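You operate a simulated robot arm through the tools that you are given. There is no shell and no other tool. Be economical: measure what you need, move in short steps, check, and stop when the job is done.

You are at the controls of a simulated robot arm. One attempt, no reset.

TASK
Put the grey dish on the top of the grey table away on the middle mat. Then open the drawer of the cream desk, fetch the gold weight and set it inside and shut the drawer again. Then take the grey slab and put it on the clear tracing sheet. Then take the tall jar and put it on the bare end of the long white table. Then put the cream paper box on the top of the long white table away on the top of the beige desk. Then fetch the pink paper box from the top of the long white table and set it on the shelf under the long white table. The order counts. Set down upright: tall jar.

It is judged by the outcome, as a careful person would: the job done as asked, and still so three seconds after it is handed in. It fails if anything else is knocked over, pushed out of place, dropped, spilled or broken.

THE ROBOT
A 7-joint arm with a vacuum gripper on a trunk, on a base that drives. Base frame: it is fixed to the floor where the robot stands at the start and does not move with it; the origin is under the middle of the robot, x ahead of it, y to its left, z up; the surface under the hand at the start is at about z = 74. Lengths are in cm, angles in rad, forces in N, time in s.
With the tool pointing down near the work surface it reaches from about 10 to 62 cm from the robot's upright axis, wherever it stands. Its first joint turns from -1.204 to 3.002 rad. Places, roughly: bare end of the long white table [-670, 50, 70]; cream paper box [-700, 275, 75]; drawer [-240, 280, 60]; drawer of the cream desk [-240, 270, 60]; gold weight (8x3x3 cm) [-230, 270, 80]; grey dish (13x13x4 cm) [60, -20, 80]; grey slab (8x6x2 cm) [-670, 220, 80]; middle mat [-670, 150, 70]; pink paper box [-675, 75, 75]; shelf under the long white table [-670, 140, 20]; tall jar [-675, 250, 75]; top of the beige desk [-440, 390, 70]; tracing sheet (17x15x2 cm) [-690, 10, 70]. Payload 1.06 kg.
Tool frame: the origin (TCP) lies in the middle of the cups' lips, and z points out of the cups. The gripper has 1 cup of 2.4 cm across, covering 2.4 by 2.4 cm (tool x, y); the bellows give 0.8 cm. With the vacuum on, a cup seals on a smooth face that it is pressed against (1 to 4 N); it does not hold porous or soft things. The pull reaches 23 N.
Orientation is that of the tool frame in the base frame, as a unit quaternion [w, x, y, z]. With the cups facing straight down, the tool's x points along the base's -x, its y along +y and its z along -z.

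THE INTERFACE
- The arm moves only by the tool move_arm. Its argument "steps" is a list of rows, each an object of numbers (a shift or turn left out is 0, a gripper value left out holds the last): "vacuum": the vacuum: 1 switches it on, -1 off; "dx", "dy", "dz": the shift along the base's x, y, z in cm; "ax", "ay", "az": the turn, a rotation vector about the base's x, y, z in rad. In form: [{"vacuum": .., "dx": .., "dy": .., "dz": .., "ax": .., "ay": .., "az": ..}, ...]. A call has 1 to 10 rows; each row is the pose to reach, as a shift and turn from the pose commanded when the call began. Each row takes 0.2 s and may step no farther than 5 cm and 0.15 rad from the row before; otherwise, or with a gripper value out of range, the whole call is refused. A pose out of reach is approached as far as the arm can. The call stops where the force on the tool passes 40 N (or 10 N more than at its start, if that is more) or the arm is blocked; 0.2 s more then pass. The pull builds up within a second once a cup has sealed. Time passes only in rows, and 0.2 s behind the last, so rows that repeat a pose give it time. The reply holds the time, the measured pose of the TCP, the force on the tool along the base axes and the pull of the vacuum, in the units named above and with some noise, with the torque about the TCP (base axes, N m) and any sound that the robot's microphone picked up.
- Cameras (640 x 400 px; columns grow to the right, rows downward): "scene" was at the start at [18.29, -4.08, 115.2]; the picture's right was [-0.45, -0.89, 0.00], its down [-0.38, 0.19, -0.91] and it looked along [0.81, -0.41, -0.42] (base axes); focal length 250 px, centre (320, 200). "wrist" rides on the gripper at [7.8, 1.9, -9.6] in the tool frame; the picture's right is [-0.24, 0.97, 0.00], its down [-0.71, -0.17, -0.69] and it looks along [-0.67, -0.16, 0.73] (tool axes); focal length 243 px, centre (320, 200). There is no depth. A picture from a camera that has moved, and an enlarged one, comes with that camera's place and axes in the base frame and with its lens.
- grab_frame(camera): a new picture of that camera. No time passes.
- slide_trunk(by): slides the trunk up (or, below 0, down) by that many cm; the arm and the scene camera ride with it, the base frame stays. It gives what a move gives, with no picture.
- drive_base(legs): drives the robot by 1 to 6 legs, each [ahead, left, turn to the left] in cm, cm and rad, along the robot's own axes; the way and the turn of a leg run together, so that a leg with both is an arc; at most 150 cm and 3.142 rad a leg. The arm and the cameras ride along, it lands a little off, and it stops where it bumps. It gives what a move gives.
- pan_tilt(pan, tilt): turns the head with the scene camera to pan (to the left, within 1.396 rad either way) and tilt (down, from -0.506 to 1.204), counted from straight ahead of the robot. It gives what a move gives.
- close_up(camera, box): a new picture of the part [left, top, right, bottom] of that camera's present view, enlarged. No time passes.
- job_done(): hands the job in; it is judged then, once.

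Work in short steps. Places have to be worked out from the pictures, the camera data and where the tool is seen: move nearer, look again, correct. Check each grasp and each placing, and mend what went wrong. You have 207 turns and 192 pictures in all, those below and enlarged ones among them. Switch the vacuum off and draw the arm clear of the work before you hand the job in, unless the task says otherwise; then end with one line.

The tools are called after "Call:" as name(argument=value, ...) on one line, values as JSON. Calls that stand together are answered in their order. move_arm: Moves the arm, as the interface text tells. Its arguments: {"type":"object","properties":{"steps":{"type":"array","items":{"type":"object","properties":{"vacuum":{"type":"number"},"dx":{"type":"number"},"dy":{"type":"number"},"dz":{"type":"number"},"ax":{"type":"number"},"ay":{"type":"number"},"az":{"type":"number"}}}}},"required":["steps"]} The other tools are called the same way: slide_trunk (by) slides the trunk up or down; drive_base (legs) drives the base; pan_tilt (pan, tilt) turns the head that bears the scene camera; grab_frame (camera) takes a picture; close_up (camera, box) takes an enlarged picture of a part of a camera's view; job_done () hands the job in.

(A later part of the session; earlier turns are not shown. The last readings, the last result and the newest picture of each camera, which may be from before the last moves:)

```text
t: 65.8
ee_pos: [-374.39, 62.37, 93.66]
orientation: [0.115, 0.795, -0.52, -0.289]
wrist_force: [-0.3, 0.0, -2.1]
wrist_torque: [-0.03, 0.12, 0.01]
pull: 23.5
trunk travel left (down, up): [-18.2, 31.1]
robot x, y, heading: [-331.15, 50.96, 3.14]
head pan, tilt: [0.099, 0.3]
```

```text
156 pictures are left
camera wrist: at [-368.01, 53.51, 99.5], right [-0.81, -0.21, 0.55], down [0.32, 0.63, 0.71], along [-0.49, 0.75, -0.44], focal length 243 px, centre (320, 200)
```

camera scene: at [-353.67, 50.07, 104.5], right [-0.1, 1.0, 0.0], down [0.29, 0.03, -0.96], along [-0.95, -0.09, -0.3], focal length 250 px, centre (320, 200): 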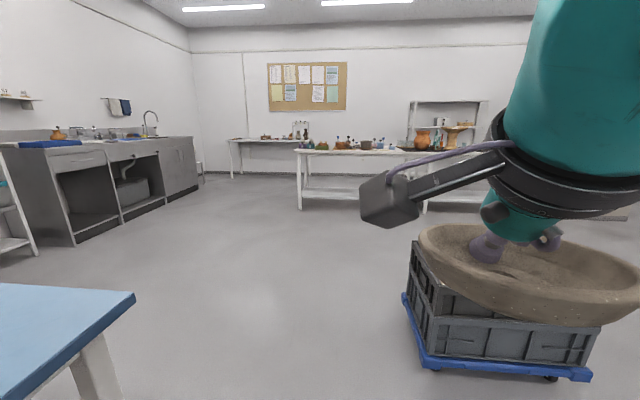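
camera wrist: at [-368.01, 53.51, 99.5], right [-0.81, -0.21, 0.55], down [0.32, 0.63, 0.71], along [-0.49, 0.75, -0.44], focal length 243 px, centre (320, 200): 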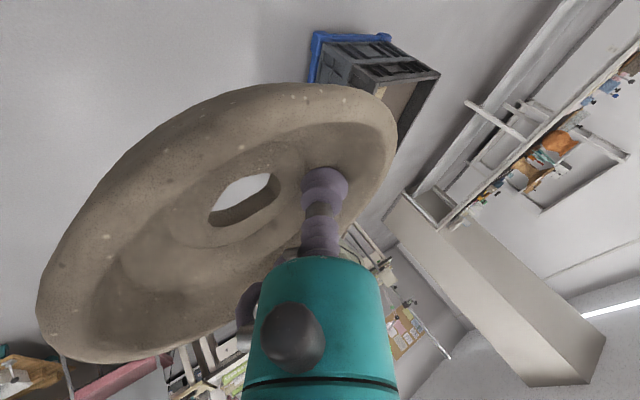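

The gap between blue table (y<12) and crate (y>85) is about 73 cm; I go straight through at y≈48, then angle toward the white table.

Call:
drive_base(legs=[[100, 2, 0], [70, 4, 0]])

Call:
pan_tilt(pan=-0.5, tilt=0.4)

Call:
grab_frame(camera="scene")

Call:
pan_tilt(pan=0.1, tilt=0.4)

Call:
grab_frame(camera="scene")

```text
t: 74.4
ee_pos: [-542.5, 55.24, 93.61]
orientation: [0.116, 0.797, -0.517, -0.289]
wrist_force: [1.7, 0.3, -2.1]
wrist_torque: [0.02, 0.11, 0.05]
pull: 23.3
trunk travel left (down, up): [-18.2, 31.1]
robot x, y, heading: [-499.24, 43.68, -3.131]
head pan, tilt: [0.099, 0.3]
```

```text
t: 75.4
ee_pos: [-542.55, 55.25, 93.6]
orientation: [0.115, 0.798, -0.518, -0.287]
wrist_force: [-0.6, -0.5, -2.3]
wrist_torque: [-0.01, 0.07, 0.02]
pull: 22.8
trunk travel left (down, up): [-18.2, 31.1]
robot x, y, heading: [-499.15, 44.13, -3.136]
head pan, tilt: [-0.499, 0.4]
```

```text
155 pictures are left
camera scene: at [-520.53, 48.45, 103.57], right [0.47, 0.88, 0.0], down [0.34, -0.18, -0.92], along [-0.81, 0.43, -0.39], focal length 250 px, centre (320, 200)
```

scene: 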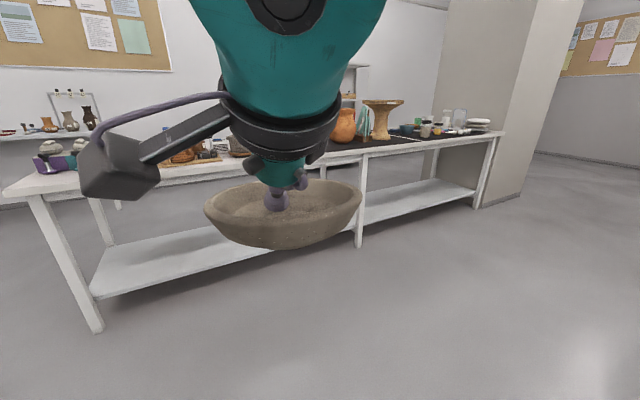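

```text
t: 76.4
ee_pos: [-542.49, 55.26, 93.72]
orientation: [0.116, 0.797, -0.517, -0.289]
wrist_force: [-0.1, 0.6, -2.0]
wrist_torque: [0.01, 0.1, 0.0]
pull: 22.8
trunk travel left (down, up): [-18.2, 31.1]
robot x, y, heading: [-498.79, 44.43, -3.132]
head pan, tilt: [0.099, 0.4]
```

```text
154 pictures are left
camera scene: at [-521.57, 43.1, 103.57], right [-0.11, 0.99, 0.0], down [0.39, 0.04, -0.92], along [-0.92, -0.1, -0.39], focal length 250 px, centre (320, 200)
```

scene: 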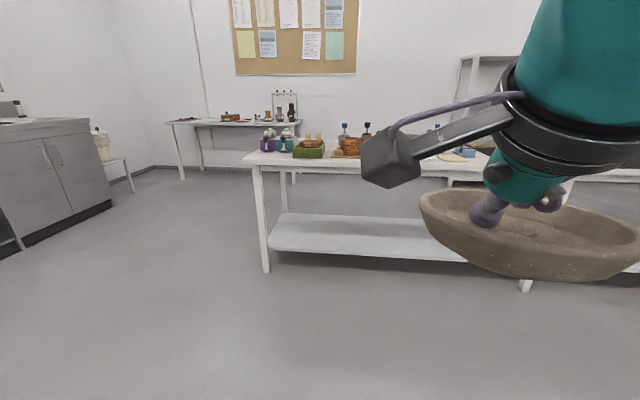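

The long table's edge is at x≈-645, spanning y≈-8…297. I drive to about (-590, 150), in front of the middle, and look.

Call:
drive_base(legs=[[40, -105, 0], [45, 0, -0.01]])

Call:
pan_tilt(pan=0.0, tilt=0.5)

Call:
grab_frame(camera="scene")

Call:
pan_tilt(pan=0.7, tilt=0.5)

Call:
grab_frame(camera="scene")

Call:
pan_tilt(pan=-0.9, tilt=0.5)

Call:
grab_frame(camera="scene")

```text
t: 88.3
ee_pos: [-627.88, 160.31, 93.63]
orientation: [0.116, 0.798, -0.517, -0.288]
wrist_force: [0.7, 0.2, -1.4]
wrist_torque: [0.01, 0.07, 0.02]
pull: 22.8
trunk travel left (down, up): [-18.2, 31.1]
robot x, y, heading: [-584.6, 149.68, -3.138]
head pan, tilt: [0.099, 0.4]
```

```text
t: 89.0
ee_pos: [-627.91, 160.33, 93.69]
orientation: [0.115, 0.797, -0.518, -0.288]
wrist_force: [0.2, 0.1, -2.0]
wrist_torque: [-0.02, 0.06, 0.03]
pull: 22.9
trunk travel left (down, up): [-18.2, 31.1]
robot x, y, heading: [-584.51, 149.48, -3.132]
head pan, tilt: [0.0, 0.499]
```

```text
153 pictures are left
camera scene: at [-606.89, 149.15, 102.66], right [-0.01, 1.0, 0.0], down [0.48, 0.0, -0.88], along [-0.88, -0.01, -0.48], focal length 250 px, centre (320, 200)
```

scene: 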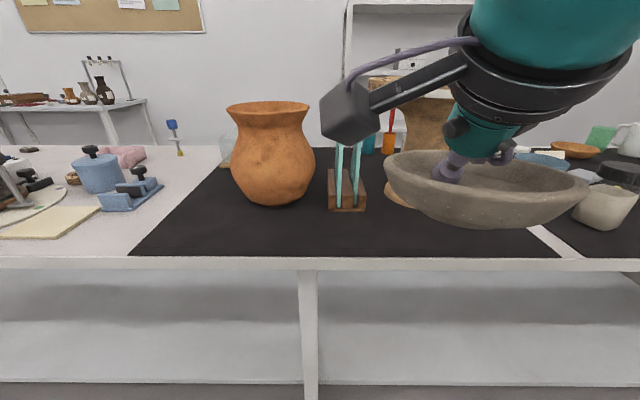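

```text
t: 90.0
ee_pos: [-627.84, 160.48, 93.69]
orientation: [0.115, 0.797, -0.517, -0.289]
wrist_force: [-0.1, -0.3, -3.0]
wrist_torque: [0.02, 0.05, 0.03]
pull: 22.8
trunk travel left (down, up): [-18.2, 31.1]
robot x, y, heading: [-584.51, 149.11, -3.139]
head pan, tilt: [0.7, 0.499]
```

```text
152 pictures are left
camera scene: at [-604.71, 143.32, 102.66], right [-0.65, 0.76, 0.0], down [0.36, 0.31, -0.88], along [-0.67, -0.57, -0.48], focal length 250 px, centre (320, 200)
```

scene: 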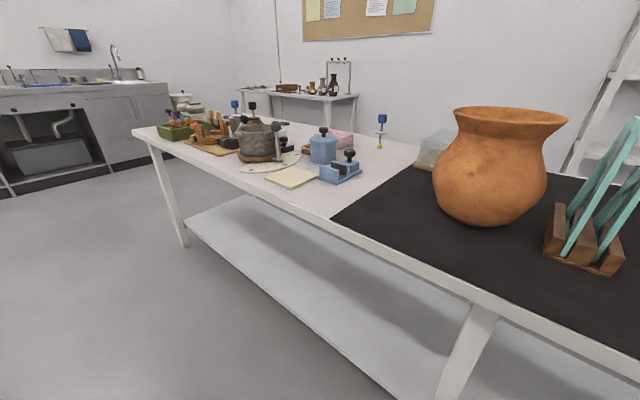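

```text
t: 91.7
ee_pos: [-627.87, 160.44, 93.52]
orientation: [0.117, 0.798, -0.516, -0.289]
wrist_force: [0.2, -0.6, -1.6]
wrist_torque: [0.01, 0.04, 0.0]
pull: 23.0
trunk travel left (down, up): [-18.2, 31.1]
robot x, y, heading: [-584.33, 149.09, -3.135]
head pan, tilt: [-0.901, 0.499]
```

```text
151 pictures are left
camera scene: at [-603.49, 156.31, 102.66], right [0.78, 0.63, 0.0], down [0.3, -0.37, -0.88], along [-0.55, 0.68, -0.48], focal length 250 px, centre (320, 200)
```

scene: 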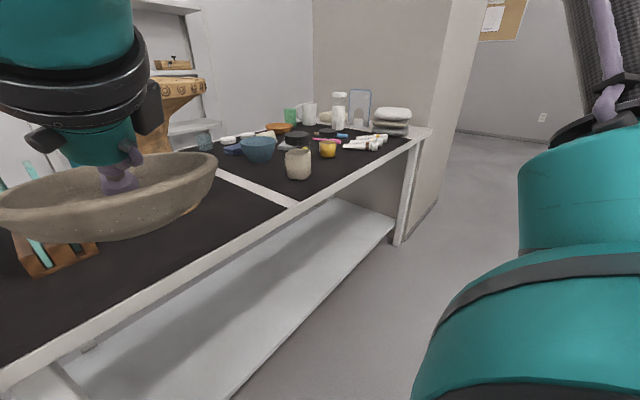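

The middle mat is the black one with the vase and stand, spanning y≈116–189. Free space is at its front-left, around (-648, 126). I move the base left 25 and ahead 15, with the dish staying high.

Call:
drive_base(legs=[[0, 25, 0], [14, 0, 0]])

Call:
pan_tilt(pan=0.3, tilt=0.7)

Call:
grab_frame(camera="scene")

Call:
grab_frame(camera="wrist")

```text
t: 95.5
ee_pos: [-641.61, 134.89, 93.6]
orientation: [0.115, 0.797, -0.518, -0.288]
wrist_force: [-0.3, -0.2, -1.9]
wrist_torque: [-0.01, 0.09, 0.01]
pull: 23.1
trunk travel left (down, up): [-18.2, 31.1]
robot x, y, heading: [-598.18, 124.17, -3.135]
head pan, tilt: [-0.901, 0.499]
```

```text
t: 96.9
ee_pos: [-641.63, 134.97, 93.57]
orientation: [0.116, 0.797, -0.517, -0.289]
wrist_force: [-0.4, 0.0, -1.5]
wrist_torque: [0.02, 0.05, -0.03]
pull: 22.7
trunk travel left (down, up): [-18.2, 31.1]
robot x, y, heading: [-598.64, 123.74, -3.133]
head pan, tilt: [0.3, 0.7]
```

```text
150 pictures are left
camera scene: at [-619.68, 121.2, 100.89], right [-0.3, 0.95, 0.0], down [0.61, 0.19, -0.76], along [-0.73, -0.23, -0.64], focal length 250 px, centre (320, 200)
```

scene: 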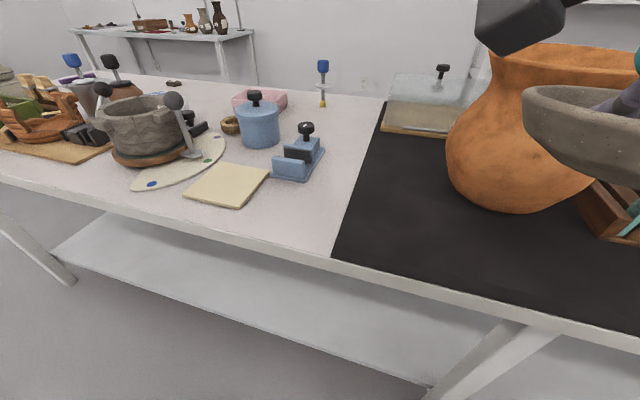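

```text
149 pictures are left
camera wrist: at [-635.23, 126.09, 99.5], right [-0.81, -0.22, 0.55], down [0.32, 0.63, 0.71], along [-0.5, 0.75, -0.44], focal length 243 px, centre (320, 200)
```

wrist: 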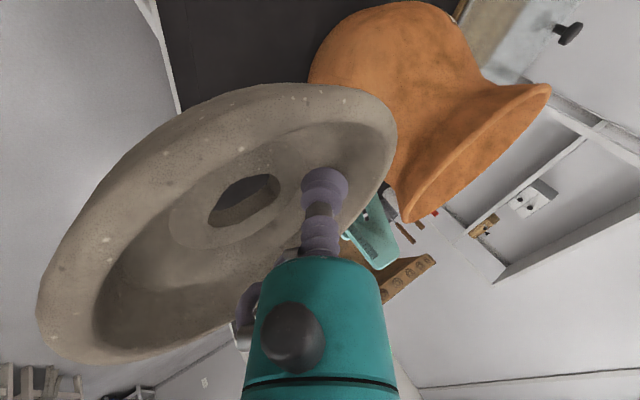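

The mat's left edge is y≈116 and the vase centre near (-664,141), so (-648,124.5) suits the dish. I swing the dish left away from the vase, then level it by 0.18 rad and look.

Call:
move_arm(steps=[{"dy": -4.8}, {"dy": -9.6}, {"dy": -9.6, "ax": 0.018, "ay": 0.088}, {"dy": -9.6, "ax": 0.035, "ay": 0.177}, {"dy": -9.6, "dx": -4, "ax": 0.035, "ay": 0.177}, {"dy": -9.6, "dx": -8, "ax": 0.035, "ay": 0.177}, {"dy": -9.6, "dx": -10.7, "ax": 0.035, "ay": 0.177}])

Call:
grab_frame(camera="scene")

Call:
grab_frame(camera="wrist")

```text
t: 98.5
ee_pos: [-648.78, 132.18, 94.81]
orientation: [0.148, 0.77, -0.5, -0.367]
wrist_force: [0.2, 0.2, -1.5]
wrist_torque: [-0.02, 0.07, 0.03]
pull: 23.3
out of reach, approached as far as the arm can: row 1, 2, 3, 4, 5, 6, 7
trunk travel left (down, up): [-18.2, 31.1]
robot x, y, heading: [-598.46, 124.26, -3.132]
head pan, tilt: [0.3, 0.7]
```

```text
148 pictures are left
camera scene: at [-619.67, 121.2, 100.89], right [-0.3, 0.95, 0.0], down [0.61, 0.2, -0.77], along [-0.73, -0.23, -0.64], focal length 250 px, centre (320, 200)
```

scene: 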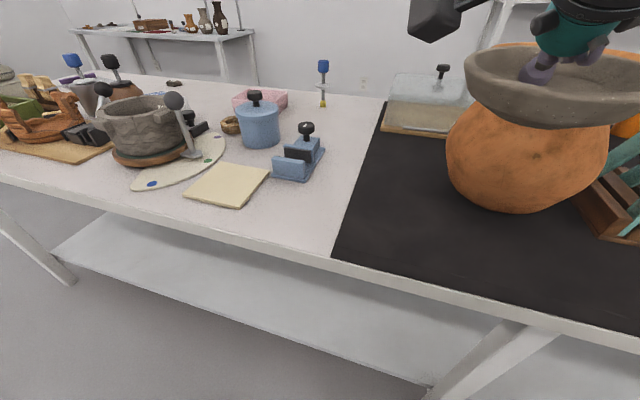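

```text
147 pictures are left
camera wrist: at [-641.4, 123.12, 99.15], right [-0.7, -0.24, 0.68], down [0.44, 0.6, 0.66], along [-0.57, 0.76, -0.32], focal length 243 px, centre (320, 200)
```

wrist: 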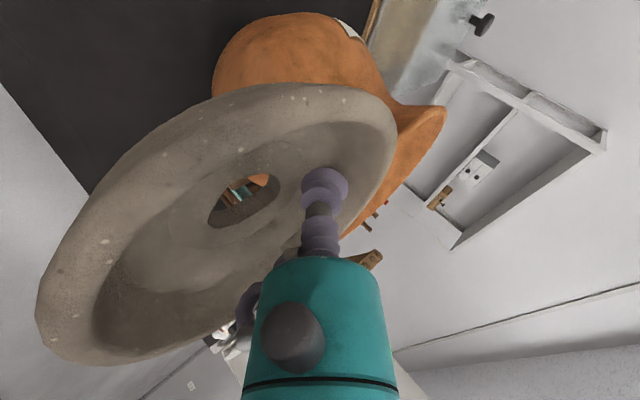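

The arm can't go further left from here; the dish is close to the vase. I retract straight back, then shift the base left.

Call:
move_arm(steps=[{"dx": 4}, {"dx": 8}, {"dx": 11}])

Call:
drive_base(legs=[[0, 12, 0]])

Call:
grab_frame(camera="scene")

```text
t: 99.3
ee_pos: [-637.56, 132.15, 94.69]
orientation: [0.148, 0.771, -0.5, -0.367]
wrist_force: [-1.4, 0.3, -2.4]
wrist_torque: [0.02, 0.06, 0.02]
pull: 22.8
trunk travel left (down, up): [-18.2, 31.1]
robot x, y, heading: [-598.31, 123.65, -3.135]
head pan, tilt: [0.3, 0.7]
```

```text
t: 101.0
ee_pos: [-637.46, 120.57, 94.58]
orientation: [0.147, 0.77, -0.502, -0.367]
wrist_force: [0.3, 0.5, -1.9]
wrist_torque: [0.07, 0.06, -0.01]
pull: 22.6
trunk travel left (down, up): [-18.2, 31.1]
robot x, y, heading: [-598.22, 112.34, -3.135]
head pan, tilt: [0.3, 0.7]
```

```text
146 pictures are left
camera scene: at [-619.6, 109.55, 100.89], right [-0.3, 0.95, 0.0], down [0.61, 0.19, -0.76], along [-0.73, -0.23, -0.64], focal length 250 px, centre (320, 200)
```

scene: 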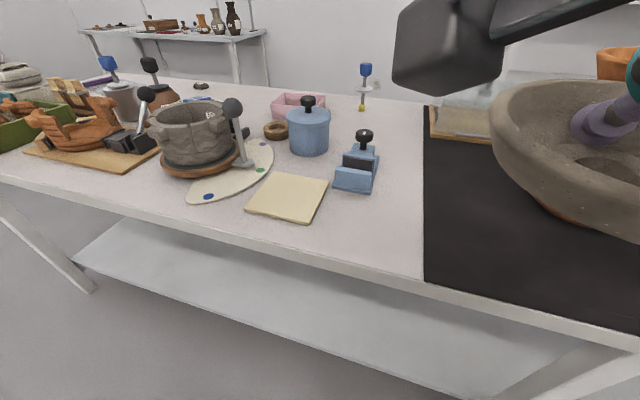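

Now I extend to over the target while coming down to z≈85.

Call:
move_arm(steps=[{"dx": -4.5}, {"dx": -9, "dy": 1}, {"dx": -13, "dy": 3, "dz": -1}, {"dx": -14.6, "dy": 4.4, "dz": -4}, {"dx": -14.6, "dy": 4.4, "dz": -8}])

Call:
pan_tilt(pan=-0.1, tilt=0.75)

Call:
grab_frame(camera="scene")

Call:
grab_frame(camera="wrist")

```text
t: 102.2
ee_pos: [-652.11, 124.94, 86.41]
orientation: [0.147, 0.77, -0.501, -0.367]
wrist_force: [-0.3, 1.1, -1.5]
wrist_torque: [-0.03, 0.07, 0.01]
pull: 23.1
trunk travel left (down, up): [-18.2, 31.1]
robot x, y, heading: [-598.19, 112.05, -3.134]
head pan, tilt: [0.3, 0.7]
```

```text
t: 103.0
ee_pos: [-652.07, 124.94, 86.52]
orientation: [0.147, 0.77, -0.5, -0.367]
wrist_force: [-0.7, 0.0, -1.8]
wrist_torque: [-0.03, 0.1, 0.04]
pull: 23.4
trunk travel left (down, up): [-18.2, 31.1]
robot x, y, heading: [-597.82, 112.14, -3.137]
head pan, tilt: [-0.099, 0.75]
```

```text
145 pictures are left
camera scene: at [-619.76, 112.89, 100.46], right [0.09, 1.0, 0.0], down [0.68, -0.06, -0.73], along [-0.73, 0.07, -0.68], focal length 250 px, centre (320, 200)
```

scene: 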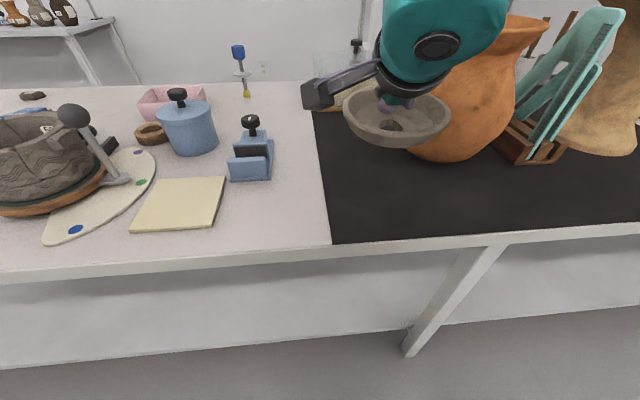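

```text
144 pictures are left
camera wrist: at [-644.72, 115.88, 90.86], right [-0.7, -0.24, 0.68], down [0.44, 0.6, 0.67], along [-0.56, 0.76, -0.32], focal length 243 px, centre (320, 200)
```

wrist: 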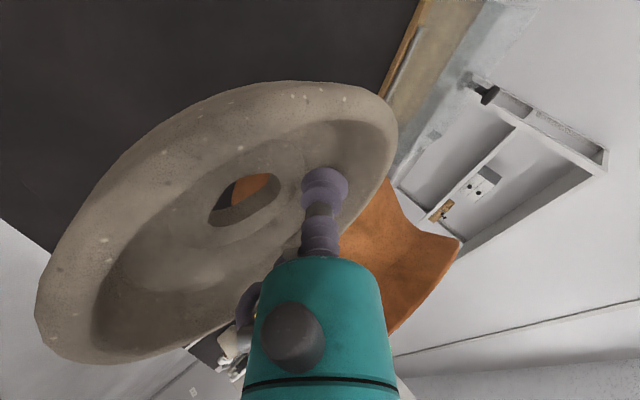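

Dish centre is right over (-648,125). I check its tilt with a close-up.

Call:
close_up(camera="scene", box=[320, 60, 480, 160])

```text
4.00 times, centred on (400, 110) of scene
camera zoom: at [-619.76, 112.89, 100.46], right [0.09, 1.0, 0.0], down [0.68, -0.06, -0.73], along [-0.73, 0.07, -0.68], focal length 1000 px, centre (0, 560)
```

zoom: 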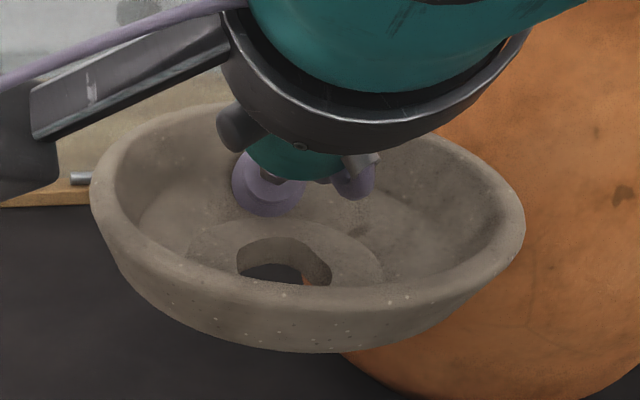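

The dish is nearly level; its bottom should be about 2.5 cm below the TCP. I lower to just above the mat, then in small steps.

Call:
move_arm(steps=[{"dz": -4}, {"dz": -7}, {"dz": -8.6}, {"dz": -9.2}])

Call:
close_up(camera="scene", box=[290, 60, 500, 191])

```text
t: 104.0
ee_pos: [-652.01, 124.89, 77.27]
orientation: [0.147, 0.77, -0.501, -0.367]
wrist_force: [0.8, 0.0, -1.5]
wrist_torque: [-0.01, 0.08, -0.01]
pull: 22.8
trunk travel left (down, up): [-18.2, 31.1]
robot x, y, heading: [-598.29, 111.9, -3.137]
head pan, tilt: [-0.099, 0.75]
```

```text
3.05 times, centred on (395, 126) of scene
camera zoom: at [-619.76, 112.9, 100.46], right [0.09, 1.0, 0.0], down [0.68, -0.06, -0.73], along [-0.73, 0.07, -0.68], focal length 762 px, centre (91, 427)
```

zoom: 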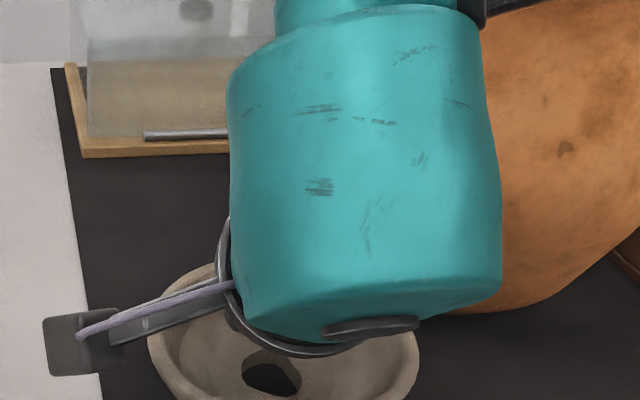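

Call:
move_arm(steps=[{"dz": -0.3}, {"dz": -0.6}, {"dz": -0.9}])

```text
t: 104.8
ee_pos: [-652.14, 124.76, 76.57]
orientation: [0.148, 0.77, -0.5, -0.367]
wrist_force: [-0.1, 0.6, -0.6]
wrist_torque: [-0.03, 0.04, 0.0]
pull: 22.8
trunk travel left (down, up): [-18.2, 31.1]
robot x, y, heading: [-598.29, 112.42, -3.131]
head pan, tilt: [-0.099, 0.75]
```

The force eases: contact is beginning; a little more, then release.

Call:
move_arm(steps=[{"dz": -0.2}, {"dz": -0.4}])

Call:
close_up(camera="wrist", box=[0, 0, 640, 400])

```text
t: 105.4
ee_pos: [-651.98, 124.93, 76.14]
orientation: [0.148, 0.77, -0.501, -0.367]
wrist_force: [-2.0, -0.2, 1.7]
wrist_torque: [-0.03, -0.15, -0.02]
pull: 23.1
trunk travel left (down, up): [-18.2, 31.1]
robot x, y, heading: [-598.59, 112.25, -3.131]
head pan, tilt: [-0.099, 0.75]
```

```text
1.00 times, centred on (320, 200) of wrist (not enlarged: the box is as wide or as high as the picture)
camera zoom: at [-644.75, 115.9, 80.54], right [-0.7, -0.24, 0.68], down [0.44, 0.6, 0.66], along [-0.56, 0.76, -0.32], focal length 243 px, centre (320, 200)
```

zoom: 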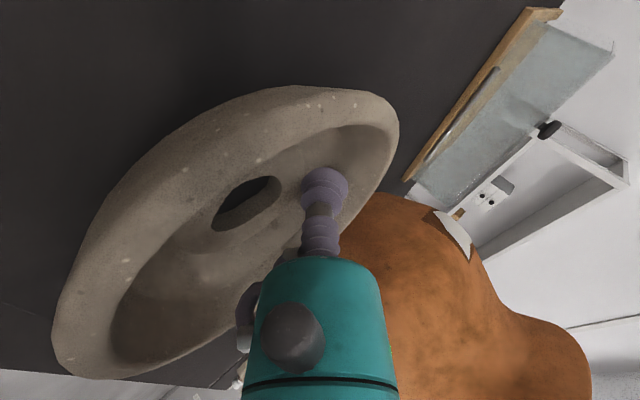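

Dish rests on the mat. Vacuum off, wait, then back out along the tool axis.

Call:
move_arm(steps=[{"vacuum": -1}, {}, {}, {"dx": 0.7, "dy": -0.14, "dz": 0.7}, {"dx": 2.1, "dy": -0.4, "dz": 2.1}, {"dx": 4.2, "dy": -0.8, "dz": 5}, {"dx": 6, "dy": -1.6, "dz": 9}, {"dx": 9, "dy": -1.6, "dz": 12}, {"dx": 12, "dy": -1.6, "dz": 15}])

Call:
grab_frame(camera="scene")

```text
t: 107.4
ee_pos: [-639.91, 123.17, 91.07]
orientation: [0.146, 0.77, -0.501, -0.367]
wrist_force: [0.0, -1.0, -0.1]
wrist_torque: [-0.02, -0.02, 0.0]
pull: 0.1
trunk travel left (down, up): [-18.2, 31.1]
robot x, y, heading: [-598.08, 112.16, -3.133]
head pan, tilt: [-0.099, 0.75]
```

```text
140 pictures are left
camera scene: at [-619.73, 112.89, 100.47], right [0.09, 1.0, 0.0], down [0.68, -0.06, -0.73], along [-0.73, 0.07, -0.68], focal length 250 px, centre (320, 200)
```

scene: 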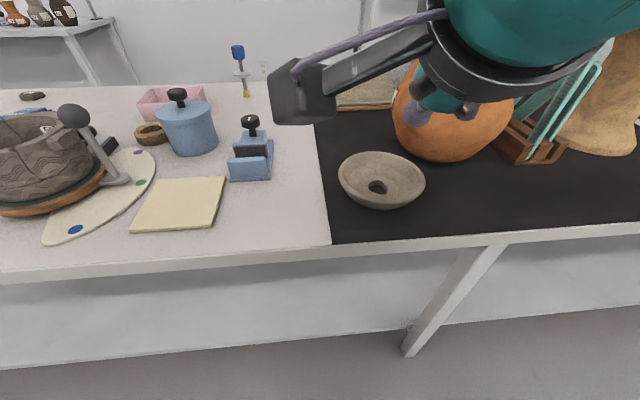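

The dish lies flat on the middle mat. I back away and restore the tool to pointing straight down.

Call:
drive_base(legs=[[-45, 0, 0]])

Call:
move_arm(steps=[{"ax": 0.0317, "ay": -0.0796, "az": 0.1087}, {"ax": 0.0634, "ay": -0.1592, "az": 0.2174}, {"ax": 0.0951, "ay": -0.2388, "az": 0.3261}, {"ax": 0.1268, "ay": -0.3184, "az": 0.4348}, {"ax": 0.1585, "ay": -0.398, "az": 0.5435}, {"ax": 0.1902, "ay": -0.4776, "az": 0.6522}, {"ax": 0.2219, "ay": -0.5572, "az": 0.7609}, {"ax": 0.2536, "ay": -0.6368, "az": 0.8696}, {"ax": 0.2853, "ay": -0.7164, "az": 0.9783}, {"ax": 0.317, "ay": -0.796, "az": 1.087}])

Call:
pan_tilt(pan=-1.0, tilt=0.3)

Call:
grab_frame(camera="scene")

```text
t: 110.1
ee_pos: [-595.34, 123.45, 90.97]
orientation: [0.147, 0.77, -0.501, -0.367]
wrist_force: [-0.6, 0.3, 0.2]
wrist_torque: [0.0, -0.01, 0.0]
pull: 0.0
trunk travel left (down, up): [-18.2, 31.1]
robot x, y, heading: [-553.81, 112.25, -3.136]
head pan, tilt: [-0.099, 0.75]
```

```text
t: 112.3
ee_pos: [-595.36, 123.47, 91.04]
orientation: [0.0, 1.0, 0.002, 0.002]
wrist_force: [-0.1, 0.9, 0.2]
wrist_torque: [-0.01, 0.0, 0.01]
pull: 0.1
trunk travel left (down, up): [-18.2, 31.1]
robot x, y, heading: [-553.45, 112.37, -3.135]
head pan, tilt: [-0.099, 0.75]
```

```text
t: 113.5
ee_pos: [-595.4, 123.44, 91.02]
orientation: [0.001, 1.0, 0.0, 0.0]
wrist_force: [0.5, -0.1, -1.5]
wrist_torque: [0.01, 0.0, -0.01]
pull: 0.1
trunk travel left (down, up): [-18.2, 31.1]
robot x, y, heading: [-553.62, 112.59, -3.132]
head pan, tilt: [-1.0, 0.3]
```

```text
139 pictures are left
camera scene: at [-572.06, 120.2, 104.5], right [0.84, 0.55, 0.0], down [0.16, -0.25, -0.96], along [-0.52, 0.8, -0.3], focal length 250 px, centre (320, 200)
```

scene: 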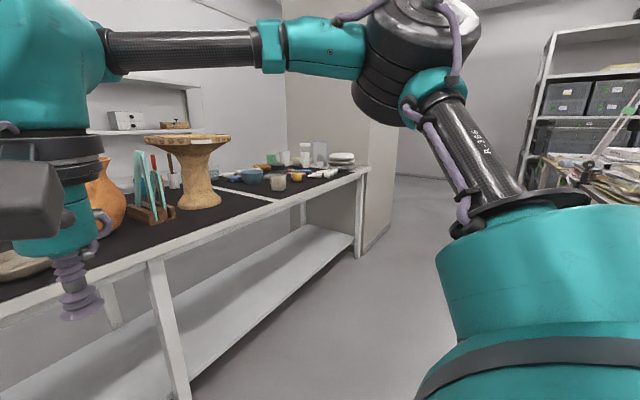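

I turn right to face +y and look at the desks.

Call:
drive_base(legs=[[0, 0, -1.575], [60, 0, 0]])

Call:
pan_tilt(pan=-0.5, tilt=0.35)

Call:
grab_frame(camera="scene")

Call:
pan_tilt(pan=-1.1, tilt=0.35)

Call:
grab_frame(camera="scene")

```text
t: 120.8
ee_pos: [-540.84, 213.76, 90.93]
orientation: [-0.002, -0.698, 0.716, -0.001]
wrist_force: [-0.8, 0.1, 0.7]
wrist_torque: [0.01, 0.02, -0.01]
pull: 0.1
trunk travel left (down, up): [-18.2, 31.1]
robot x, y, heading: [-553.05, 172.33, 1.551]
head pan, tilt: [-1.0, 0.3]
```

```text
t: 121.7
ee_pos: [-540.92, 213.66, 91.01]
orientation: [-0.001, -0.698, 0.716, -0.001]
wrist_force: [-0.1, 0.1, -1.0]
wrist_torque: [0.0, 0.04, -0.03]
pull: 0.1
trunk travel left (down, up): [-18.2, 31.1]
robot x, y, heading: [-552.86, 172.4, 1.551]
head pan, tilt: [-0.499, 0.351]
```

```text
138 pictures are left
camera scene: at [-548.09, 193.7, 104.03], right [0.87, -0.5, 0.0], down [-0.17, -0.3, -0.94], along [0.47, 0.82, -0.34], focal length 250 px, centre (320, 200)
```

scene: 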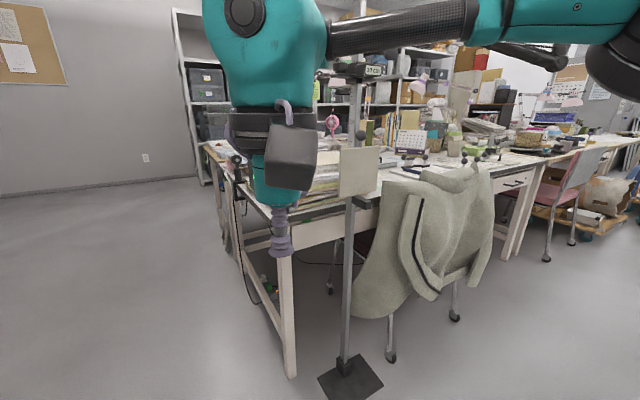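

```text
t: 122.7
ee_pos: [-540.67, 213.76, 91.07]
orientation: [-0.001, -0.698, 0.716, 0.0]
wrist_force: [0.4, -0.5, -0.7]
wrist_torque: [0.02, 0.0, 0.0]
pull: 0.0
trunk travel left (down, up): [-18.2, 31.1]
robot x, y, heading: [-553.01, 172.45, 1.556]
head pan, tilt: [-1.1, 0.351]
```

```text
137 pictures are left
camera scene: at [-544.34, 189.69, 104.03], right [0.44, -0.9, 0.0], down [-0.31, -0.15, -0.94], along [0.84, 0.41, -0.34], focal length 250 px, centre (320, 200)
```

scene: 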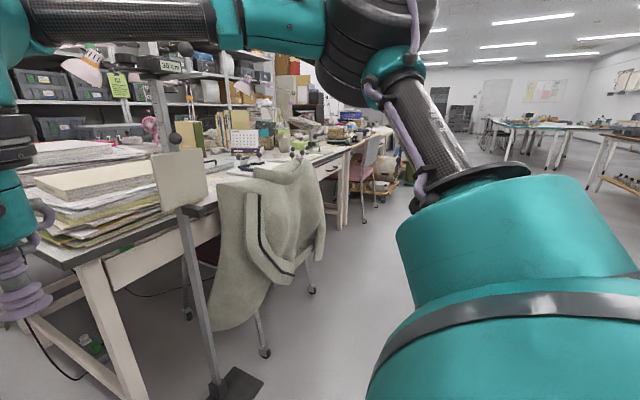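

I turn to face +x and drive along y≈188 between crate and chair.

Call:
drive_base(legs=[[0, 0, -1.556], [60, 16, 0], [120, 0, 0]])

Call:
pan_tilt(pan=0.75, tilt=0.4)

Call:
grab_frame(camera="scene")

```text
t: 135.8
ee_pos: [-328.99, 172.42, 91.02]
orientation: [-0.001, 0.016, 1.0, 0.001]
wrist_force: [0.1, 0.0, 0.1]
wrist_torque: [-0.02, 0.01, -0.01]
pull: 0.1
trunk travel left (down, up): [-18.2, 31.1]
robot x, y, heading: [-370.11, 184.72, -0.029]
head pan, tilt: [-1.1, 0.351]
```

```text
t: 137.6
ee_pos: [-328.9, 172.4, 91.06]
orientation: [-0.001, 0.016, 1.0, 0.001]
wrist_force: [0.4, 0.6, 0.5]
wrist_torque: [-0.02, -0.01, 0.0]
pull: 0.1
trunk travel left (down, up): [-18.2, 31.1]
robot x, y, heading: [-370.44, 185.22, -0.026]
head pan, tilt: [0.75, 0.4]
```

```text
136 pictures are left
camera scene: at [-350.22, 190.55, 103.57], right [0.66, -0.75, 0.0], down [-0.29, -0.26, -0.92], along [0.69, 0.61, -0.39], focal length 250 px, centre (320, 200)
```

scene: 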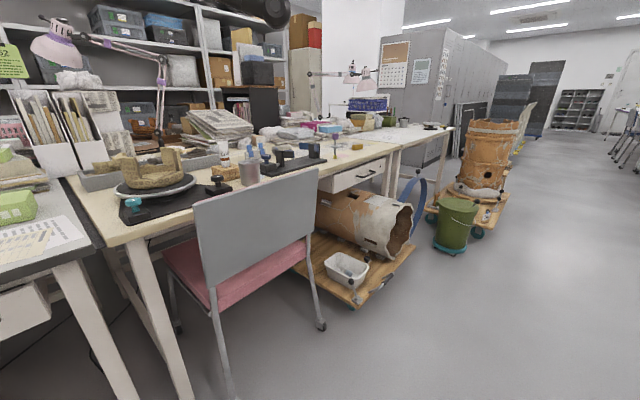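

The drawer front is around (-247, 258, 64), with the dolly in front to y≈238. I drive to about (-252,192) and turn to face the desk.

Call:
drive_base(legs=[[118, 8, 0], [0, 0, 1.598]])

Call:
pan_tilt(pan=0.0, tilt=0.5)

Call:
grab_frame(camera="scene")

Call:
grab_frame(camera="wrist")

```text
t: 147.6
ee_pos: [-238.47, 232.88, 91.02]
orientation: [0.001, 0.71, -0.705, 0.0]
wrist_force: [0.5, 0.3, -0.4]
wrist_torque: [0.0, 0.0, 0.03]
pull: 0.1
trunk travel left (down, up): [-18.2, 31.1]
robot x, y, heading: [-249.51, 190.84, 1.58]
head pan, tilt: [0.75, 0.4]
```

```text
t: 148.7
ee_pos: [-238.51, 232.93, 91.03]
orientation: [0.002, 0.71, -0.705, 0.0]
wrist_force: [0.3, -1.0, 0.2]
wrist_torque: [0.05, -0.02, -0.01]
pull: 0.1
trunk travel left (down, up): [-18.2, 31.1]
robot x, y, heading: [-248.78, 191.21, 1.584]
head pan, tilt: [0.0, 0.499]
```

```text
135 pictures are left
camera scene: at [-249.58, 213.48, 102.66], right [1.0, 0.01, 0.0], down [0.01, -0.48, -0.88], along [-0.01, 0.88, -0.48], focal length 250 px, centre (320, 200)
```

scene: 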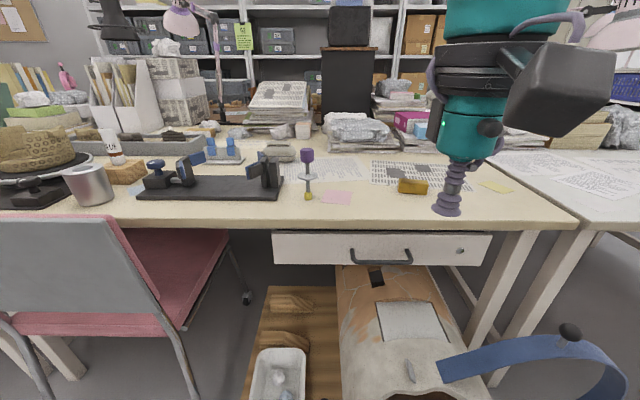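

```text
134 pictures are left
camera wrist: at [-240.31, 225.1, 100.52], right [-0.97, 0.23, 0.0], down [0.17, 0.71, 0.68], along [0.16, 0.67, -0.73], focal length 243 px, centre (320, 200)
```

wrist: 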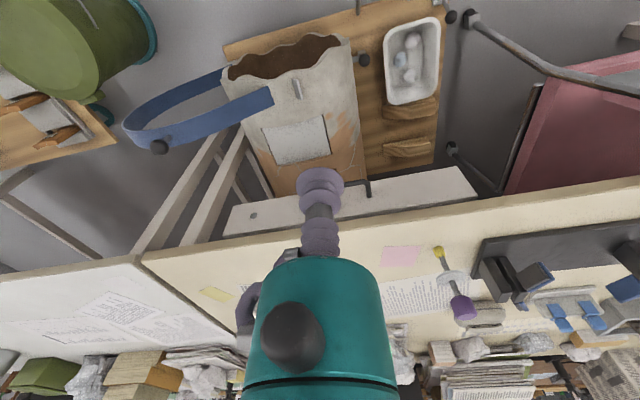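

The drawer front spans x≈-260…-213, z≈61–70 at y≈258, handle in the middle; the gold weight is near (-227, 270.6). I shift the base right 12 and back 7, then tilt the tool horizontal to face the drawer.

Call:
drive_base(legs=[[-7, -12, -0.012]])

Call:
move_arm(steps=[{"dy": 1.5, "ax": 0.145}, {"dy": 3, "ax": 0.29}, {"dy": 4.5, "ax": 0.435}, {"dy": 6, "ax": 0.58}, {"dy": 7.5, "ax": 0.725}, {"dy": 9, "ax": 0.87}, {"dy": 10.5, "ax": 1.015}, {"dy": 12, "ax": 1.16}, {"dy": 13.5, "ax": 1.305}, {"dy": 15, "ax": 1.45}])

Call:
grab_frame(camera="scene")

```text
t: 150.4
ee_pos: [-226.04, 225.94, 90.95]
orientation: [-0.002, -0.705, 0.709, -0.001]
wrist_force: [0.4, 0.1, 0.0]
wrist_torque: [0.01, 0.0, 0.0]
pull: 0.1
trunk travel left (down, up): [-18.2, 31.1]
robot x, y, heading: [-237.2, 184.34, 1.575]
head pan, tilt: [0.0, 0.499]
```

```text
t: 152.6
ee_pos: [-226.0, 240.86, 91.03]
orientation: [0.467, -0.528, 0.531, 0.47]
wrist_force: [0.6, -0.2, 0.9]
wrist_torque: [0.02, -0.03, 0.04]
pull: 0.0
trunk travel left (down, up): [-18.2, 31.1]
robot x, y, heading: [-236.93, 184.29, 1.565]
head pan, tilt: [0.0, 0.499]
```

```text
133 pictures are left
camera scene: at [-237.32, 206.59, 102.66], right [1.0, 0.0, 0.0], down [0.0, -0.48, -0.88], along [0.0, 0.88, -0.48], focal length 250 px, centre (320, 200)
```

scene: 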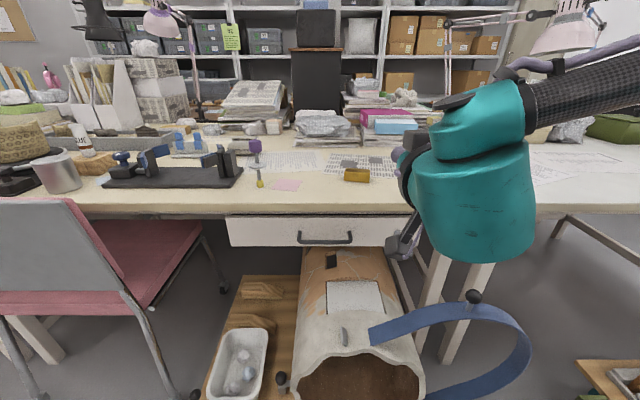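

Works well. I finish the rotation and lower the trunk by 15.

Call:
move_arm(steps=[{"ax": 0.06}, {"ax": 0.121}])

Call:
slide_trunk(by=-15)

Call:
grab_frame(camera="scene")

Call:
grab_frame(camera="wrist")

```text
t: 153.2
ee_pos: [-226.07, 240.85, 91.06]
orientation: [0.498, -0.5, 0.501, 0.502]
wrist_force: [0.3, 0.2, -0.4]
wrist_torque: [0.04, -0.02, 0.0]
pull: 0.1
trunk travel left (down, up): [-18.2, 31.1]
robot x, y, heading: [-237.34, 184.0, 1.568]
head pan, tilt: [0.0, 0.499]
```

```text
t: 155.0
ee_pos: [-225.84, 240.79, 76.13]
orientation: [0.498, -0.5, 0.501, 0.501]
wrist_force: [-0.5, 0.2, 0.6]
wrist_torque: [0.0, -0.02, -0.01]
pull: 0.0
trunk travel left (down, up): [-3.2, 46.1]
robot x, y, heading: [-237.38, 184.01, 1.577]
head pan, tilt: [0.0, 0.499]
```

```text
132 pictures are left
camera scene: at [-237.33, 211.78, 86.29], right [1.0, 0.0, 0.0], down [0.0, -0.48, -0.88], along [0.0, 0.88, -0.48], focal length 250 px, centre (320, 200)
```

scene: 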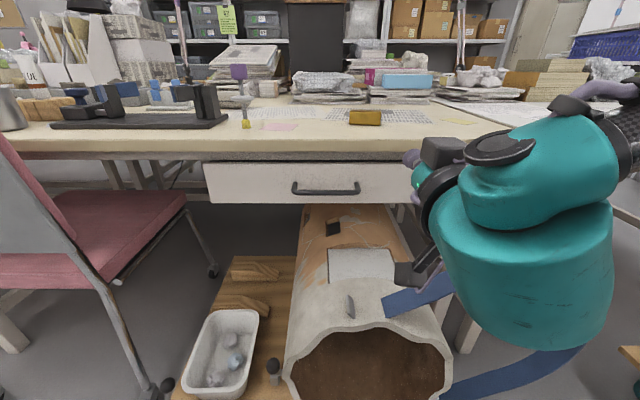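

```text
131 pictures are left
camera wrist: at [-227.92, 231.3, 68.16], right [-0.97, 0.0, 0.24], down [0.18, -0.68, 0.71], along [0.16, 0.73, 0.66], focal length 243 px, centre (320, 200)
```

wrist: 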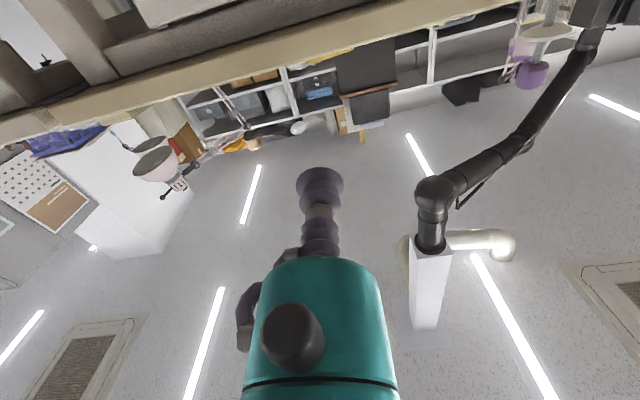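

The blue hoop on the dolly rises to z≈64 near (-209,239), too close under the right spot. I use the clear spot left of the handle (x≈-252) and shift the base left 26.

Call:
drive_base(legs=[[0, 26, 0]])

Call:
grab_frame(camera="scene")

```text
t: 157.8
ee_pos: [-251.89, 240.87, 75.95]
orientation: [0.498, -0.5, 0.501, 0.502]
wrist_force: [0.1, -0.4, -0.9]
wrist_torque: [-0.04, 0.01, 0.03]
pull: 0.0
trunk travel left (down, up): [-3.2, 46.1]
robot x, y, heading: [-262.96, 184.49, 1.572]
head pan, tilt: [0.0, 0.499]
```

```text
130 pictures are left
camera scene: at [-263.17, 211.76, 86.29], right [1.0, 0.0, 0.0], down [0.0, -0.48, -0.88], along [0.0, 0.88, -0.48], focal length 250 px, centre (320, 200)
```

scene: 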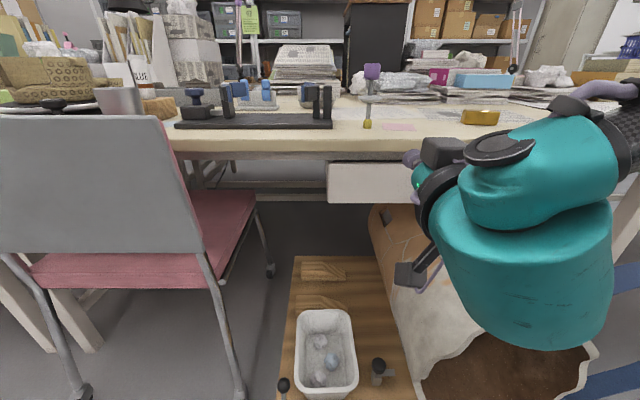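

I lower to z≈65.2 and approach the drawer front.

Call:
move_arm(steps=[{"dz": -4}, {"dz": -8}, {"dz": -10.8}, {"dz": -10.8, "dy": 4}, {"dz": -10.8, "dy": 8}, {"dz": -10.8, "dy": 11}, {"dz": -10.8, "dy": 13, "vacuum": 1}])

Call:
grab_frame(camera="scene")

Call:
grab_frame(camera="wrist")

```text
t: 159.4
ee_pos: [-251.47, 251.74, 71.56]
orientation: [0.491, -0.506, 0.511, 0.492]
wrist_force: [0.7, -0.1, 0.0]
wrist_torque: [0.0, 0.06, 0.0]
pull: 0.0
out of reach, approached as far as the arm can: row 2, 3, 4, 5, 6, 7
trunk travel left (down, up): [-3.2, 46.1]
robot x, y, heading: [-262.94, 184.17, 1.576]
head pan, tilt: [0.0, 0.499]
```

```text
129 pictures are left
camera scene: at [-263.17, 211.75, 86.29], right [1.0, 0.0, 0.0], down [0.0, -0.48, -0.88], along [0.0, 0.88, -0.48], focal length 250 px, centre (320, 200)
```

scene: 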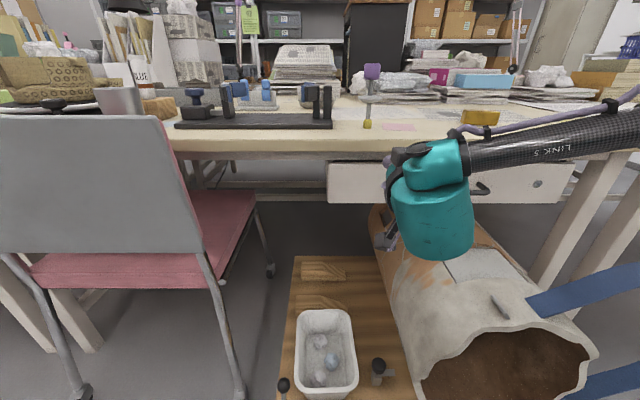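

```text
128 pictures are left
camera wrist: at [-253.42, 241.89, 64.06], right [-0.97, 0.01, 0.24], down [0.17, -0.66, 0.73], along [0.17, 0.75, 0.64], focal length 243 px, centre (320, 200)
```

wrist: 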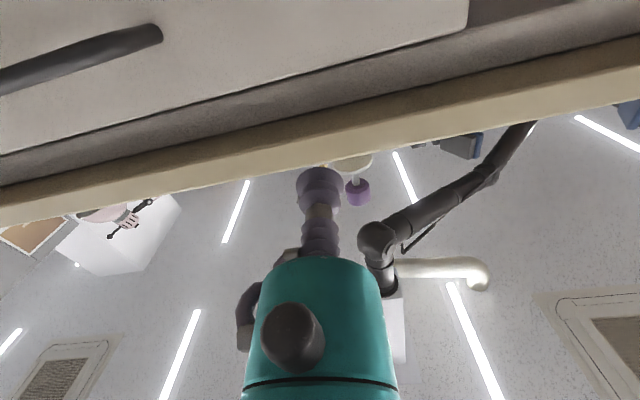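

The arm stops at z≈71.5 with the tool level. I lower the trunk the last 3 cm and try again with a roll of the tool to free the wrist.

Call:
slide_trunk(by=-3.1)

Call:
move_arm(steps=[{"dy": -4, "ay": 0.12}, {"dy": -4, "ay": 0.25}, {"dy": -4, "ay": 0.38}, {"dy": -4, "ay": 0.5}, {"dy": -4, "ay": 0.5, "dz": -1.5}, {"dy": -4, "ay": 0.5, "dz": -3}])

```text
t: 160.2
ee_pos: [-251.41, 252.07, 69.45]
orientation: [0.491, -0.506, 0.512, 0.491]
wrist_force: [-0.6, 1.4, -0.3]
wrist_torque: [0.0, 0.01, 0.03]
pull: 0.1
trunk travel left (down, up): [-0.1, 49.2]
robot x, y, heading: [-263.09, 184.33, 1.573]
head pan, tilt: [0.0, 0.499]
```

```text
t: 161.6
ee_pos: [-251.51, 247.7, 68.44]
orientation: [0.348, -0.37, 0.619, 0.599]
wrist_force: [0.4, 0.3, 0.2]
wrist_torque: [0.03, 0.01, 0.0]
pull: 0.0
out of reach, approached as far as the arm can: row 5, 6
trunk travel left (down, up): [-0.1, 49.2]
robot x, y, heading: [-263.14, 184.48, 1.577]
head pan, tilt: [0.0, 0.499]
```

Not the roll. I test whether a nearer position allows getting lower.

Call:
move_arm(steps=[{"dy": -4}, {"dy": -8}, {"dy": -8, "dz": -2}, {"dy": -8, "dz": -4}])

Call:
grab_frame(camera="scene")

```text
t: 162.6
ee_pos: [-251.58, 239.67, 66.6]
orientation: [0.35, -0.369, 0.618, 0.599]
wrist_force: [0.5, -1.3, 0.2]
wrist_torque: [-0.05, 0.01, 0.02]
pull: 0.1
out of reach, approached as far as the arm can: row 4
trunk travel left (down, up): [-0.1, 49.2]
robot x, y, heading: [-263.28, 184.14, 1.57]
head pan, tilt: [0.0, 0.499]
```

```text
127 pictures are left
camera scene: at [-263.17, 212.18, 84.23], right [1.0, 0.0, 0.0], down [0.0, -0.48, -0.88], along [0.0, 0.88, -0.48], focal length 250 px, centre (320, 200)
```

scene: 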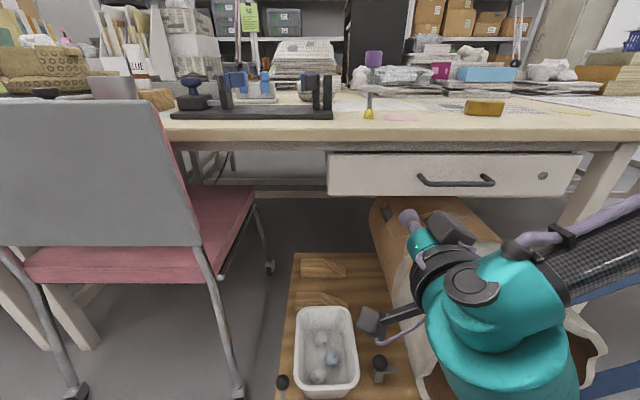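

Nearer does allow lower. I pull the tool back 8 cm and drive 16 cm closer.

Call:
move_arm(steps=[{"dy": -4, "dz": -0.5}, {"dy": -8, "dz": -1}])

Call:
drive_base(legs=[[16, 0, 0]])

Call:
grab_frame(camera="scene")

```text
t: 163.2
ee_pos: [-251.38, 238.36, 66.22]
orientation: [0.349, -0.369, 0.618, 0.6]
wrist_force: [-0.1, -0.5, 0.1]
wrist_torque: [-0.01, -0.03, 0.03]
pull: 0.0
out of reach, approached as far as the arm can: row 1, 2
trunk travel left (down, up): [-0.1, 49.2]
robot x, y, heading: [-263.02, 184.3, 1.574]
head pan, tilt: [0.0, 0.499]
```

```text
t: 164.6
ee_pos: [-251.34, 254.21, 66.24]
orientation: [0.349, -0.369, 0.618, 0.6]
wrist_force: [-1.0, -0.4, -0.5]
wrist_torque: [0.02, -0.01, -0.01]
pull: 0.1
trunk travel left (down, up): [-0.1, 49.2]
robot x, y, heading: [-263.17, 199.78, 1.568]
head pan, tilt: [0.0, 0.499]
```

```text
126 pictures are left
camera scene: at [-263.16, 228.05, 84.23], right [1.0, 0.0, 0.0], down [0.0, -0.48, -0.88], along [0.0, 0.88, -0.48], focal length 250 px, centre (320, 200)
```

scene: 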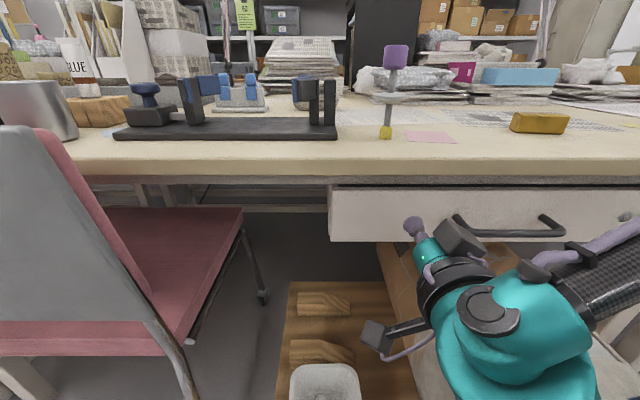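

The cup is just before the drawer front, left of the handle. I approach in small steps with the vacuum on.

Call:
move_arm(steps=[{"dy": 0.7, "vacuum": 1}, {"dy": 1.4}, {"dy": 2.0}, {"dy": 2.4}])

```text
t: 165.6
ee_pos: [-251.29, 256.61, 66.62]
orientation: [0.349, -0.37, 0.619, 0.598]
wrist_force: [-0.4, -0.2, -0.2]
wrist_torque: [0.03, 0.01, 0.01]
pull: 0.0
trunk travel left (down, up): [-0.1, 49.2]
robot x, y, heading: [-263.28, 199.92, 1.57]
head pan, tilt: [0.0, 0.499]
```

Call:
move_arm(steps=[{"dy": 0.5}, {"dy": 1.0}, {"dy": 1.4}])

Call:
close_up(camera="scene", box=[320, 160, 480, 260])

```text
t: 166.4
ee_pos: [-251.31, 257.9, 66.77]
orientation: [0.349, -0.37, 0.619, 0.598]
wrist_force: [0.5, -0.4, 1.2]
wrist_torque: [-0.04, -0.02, -0.02]
pull: 0.1
out of reach, approached as far as the arm can: row 1, 2, 3
trunk travel left (down, up): [-0.1, 49.2]
robot x, y, heading: [-262.9, 200.05, 1.571]
head pan, tilt: [0.0, 0.499]
```

```text
4.00 times, centred on (400, 210) of scene
camera zoom: at [-263.16, 228.06, 84.23], right [1.0, 0.0, 0.0], down [0.0, -0.48, -0.88], along [0.0, 0.88, -0.48], focal length 1000 px, centre (0, 160)
```

zoom: 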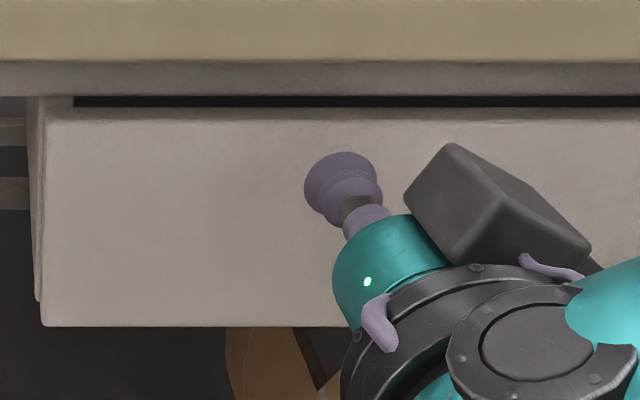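

No contact yet and the arm is at its limit; I retreat the tool 1.5 cm, drive 4 cm ahead and continue with the arm.

Call:
move_arm(steps=[{"dy": -1.5, "dz": -0.4}, {"dy": -4.5, "dz": -0.8}])

Call:
drive_base(legs=[[4, 0, 0]])

Call:
move_arm(steps=[{"dy": 0.3}, {"dy": 0.6}, {"dy": 0.9}])

```text
t: 167.0
ee_pos: [-251.39, 254.38, 66.16]
orientation: [0.349, -0.369, 0.62, 0.598]
wrist_force: [0.4, -0.6, 0.5]
wrist_torque: [-0.01, -0.04, 0.02]
pull: 0.1
out of reach, approached as far as the arm can: row 2
trunk travel left (down, up): [-0.1, 49.2]
robot x, y, heading: [-263.15, 199.95, 1.564]
head pan, tilt: [0.0, 0.499]
```

```text
t: 167.9
ee_pos: [-251.55, 258.38, 66.18]
orientation: [0.349, -0.368, 0.619, 0.599]
wrist_force: [0.5, 0.7, 0.1]
wrist_torque: [-0.02, -0.02, 0.01]
pull: 0.1
trunk travel left (down, up): [-0.1, 49.2]
robot x, y, heading: [-263.14, 203.82, 1.571]
head pan, tilt: [0.0, 0.499]
```

```text
t: 168.7
ee_pos: [-251.4, 259.36, 66.28]
orientation: [0.349, -0.369, 0.62, 0.598]
wrist_force: [0.1, -0.4, 0.2]
wrist_torque: [-0.02, 0.0, 0.0]
pull: 0.0
trunk travel left (down, up): [-0.1, 49.2]
robot x, y, heading: [-262.55, 204.1, 1.574]
head pan, tilt: [0.0, 0.499]
```

Call:
move_arm(steps=[{"dy": 0.3}, {"dy": 0.6}, {"dy": 0.9}, {"dy": 1.2}])

```text
t: 169.7
ee_pos: [-251.39, 260.32, 66.13]
orientation: [0.348, -0.37, 0.623, 0.595]
wrist_force: [0.3, -19.1, -13.7]
wrist_torque: [0.42, 0.11, 0.04]
pull: 23.1
trunk travel left (down, up): [-0.1, 49.2]
robot x, y, heading: [-262.57, 204.13, 1.575]
head pan, tilt: [0.0, 0.499]
```

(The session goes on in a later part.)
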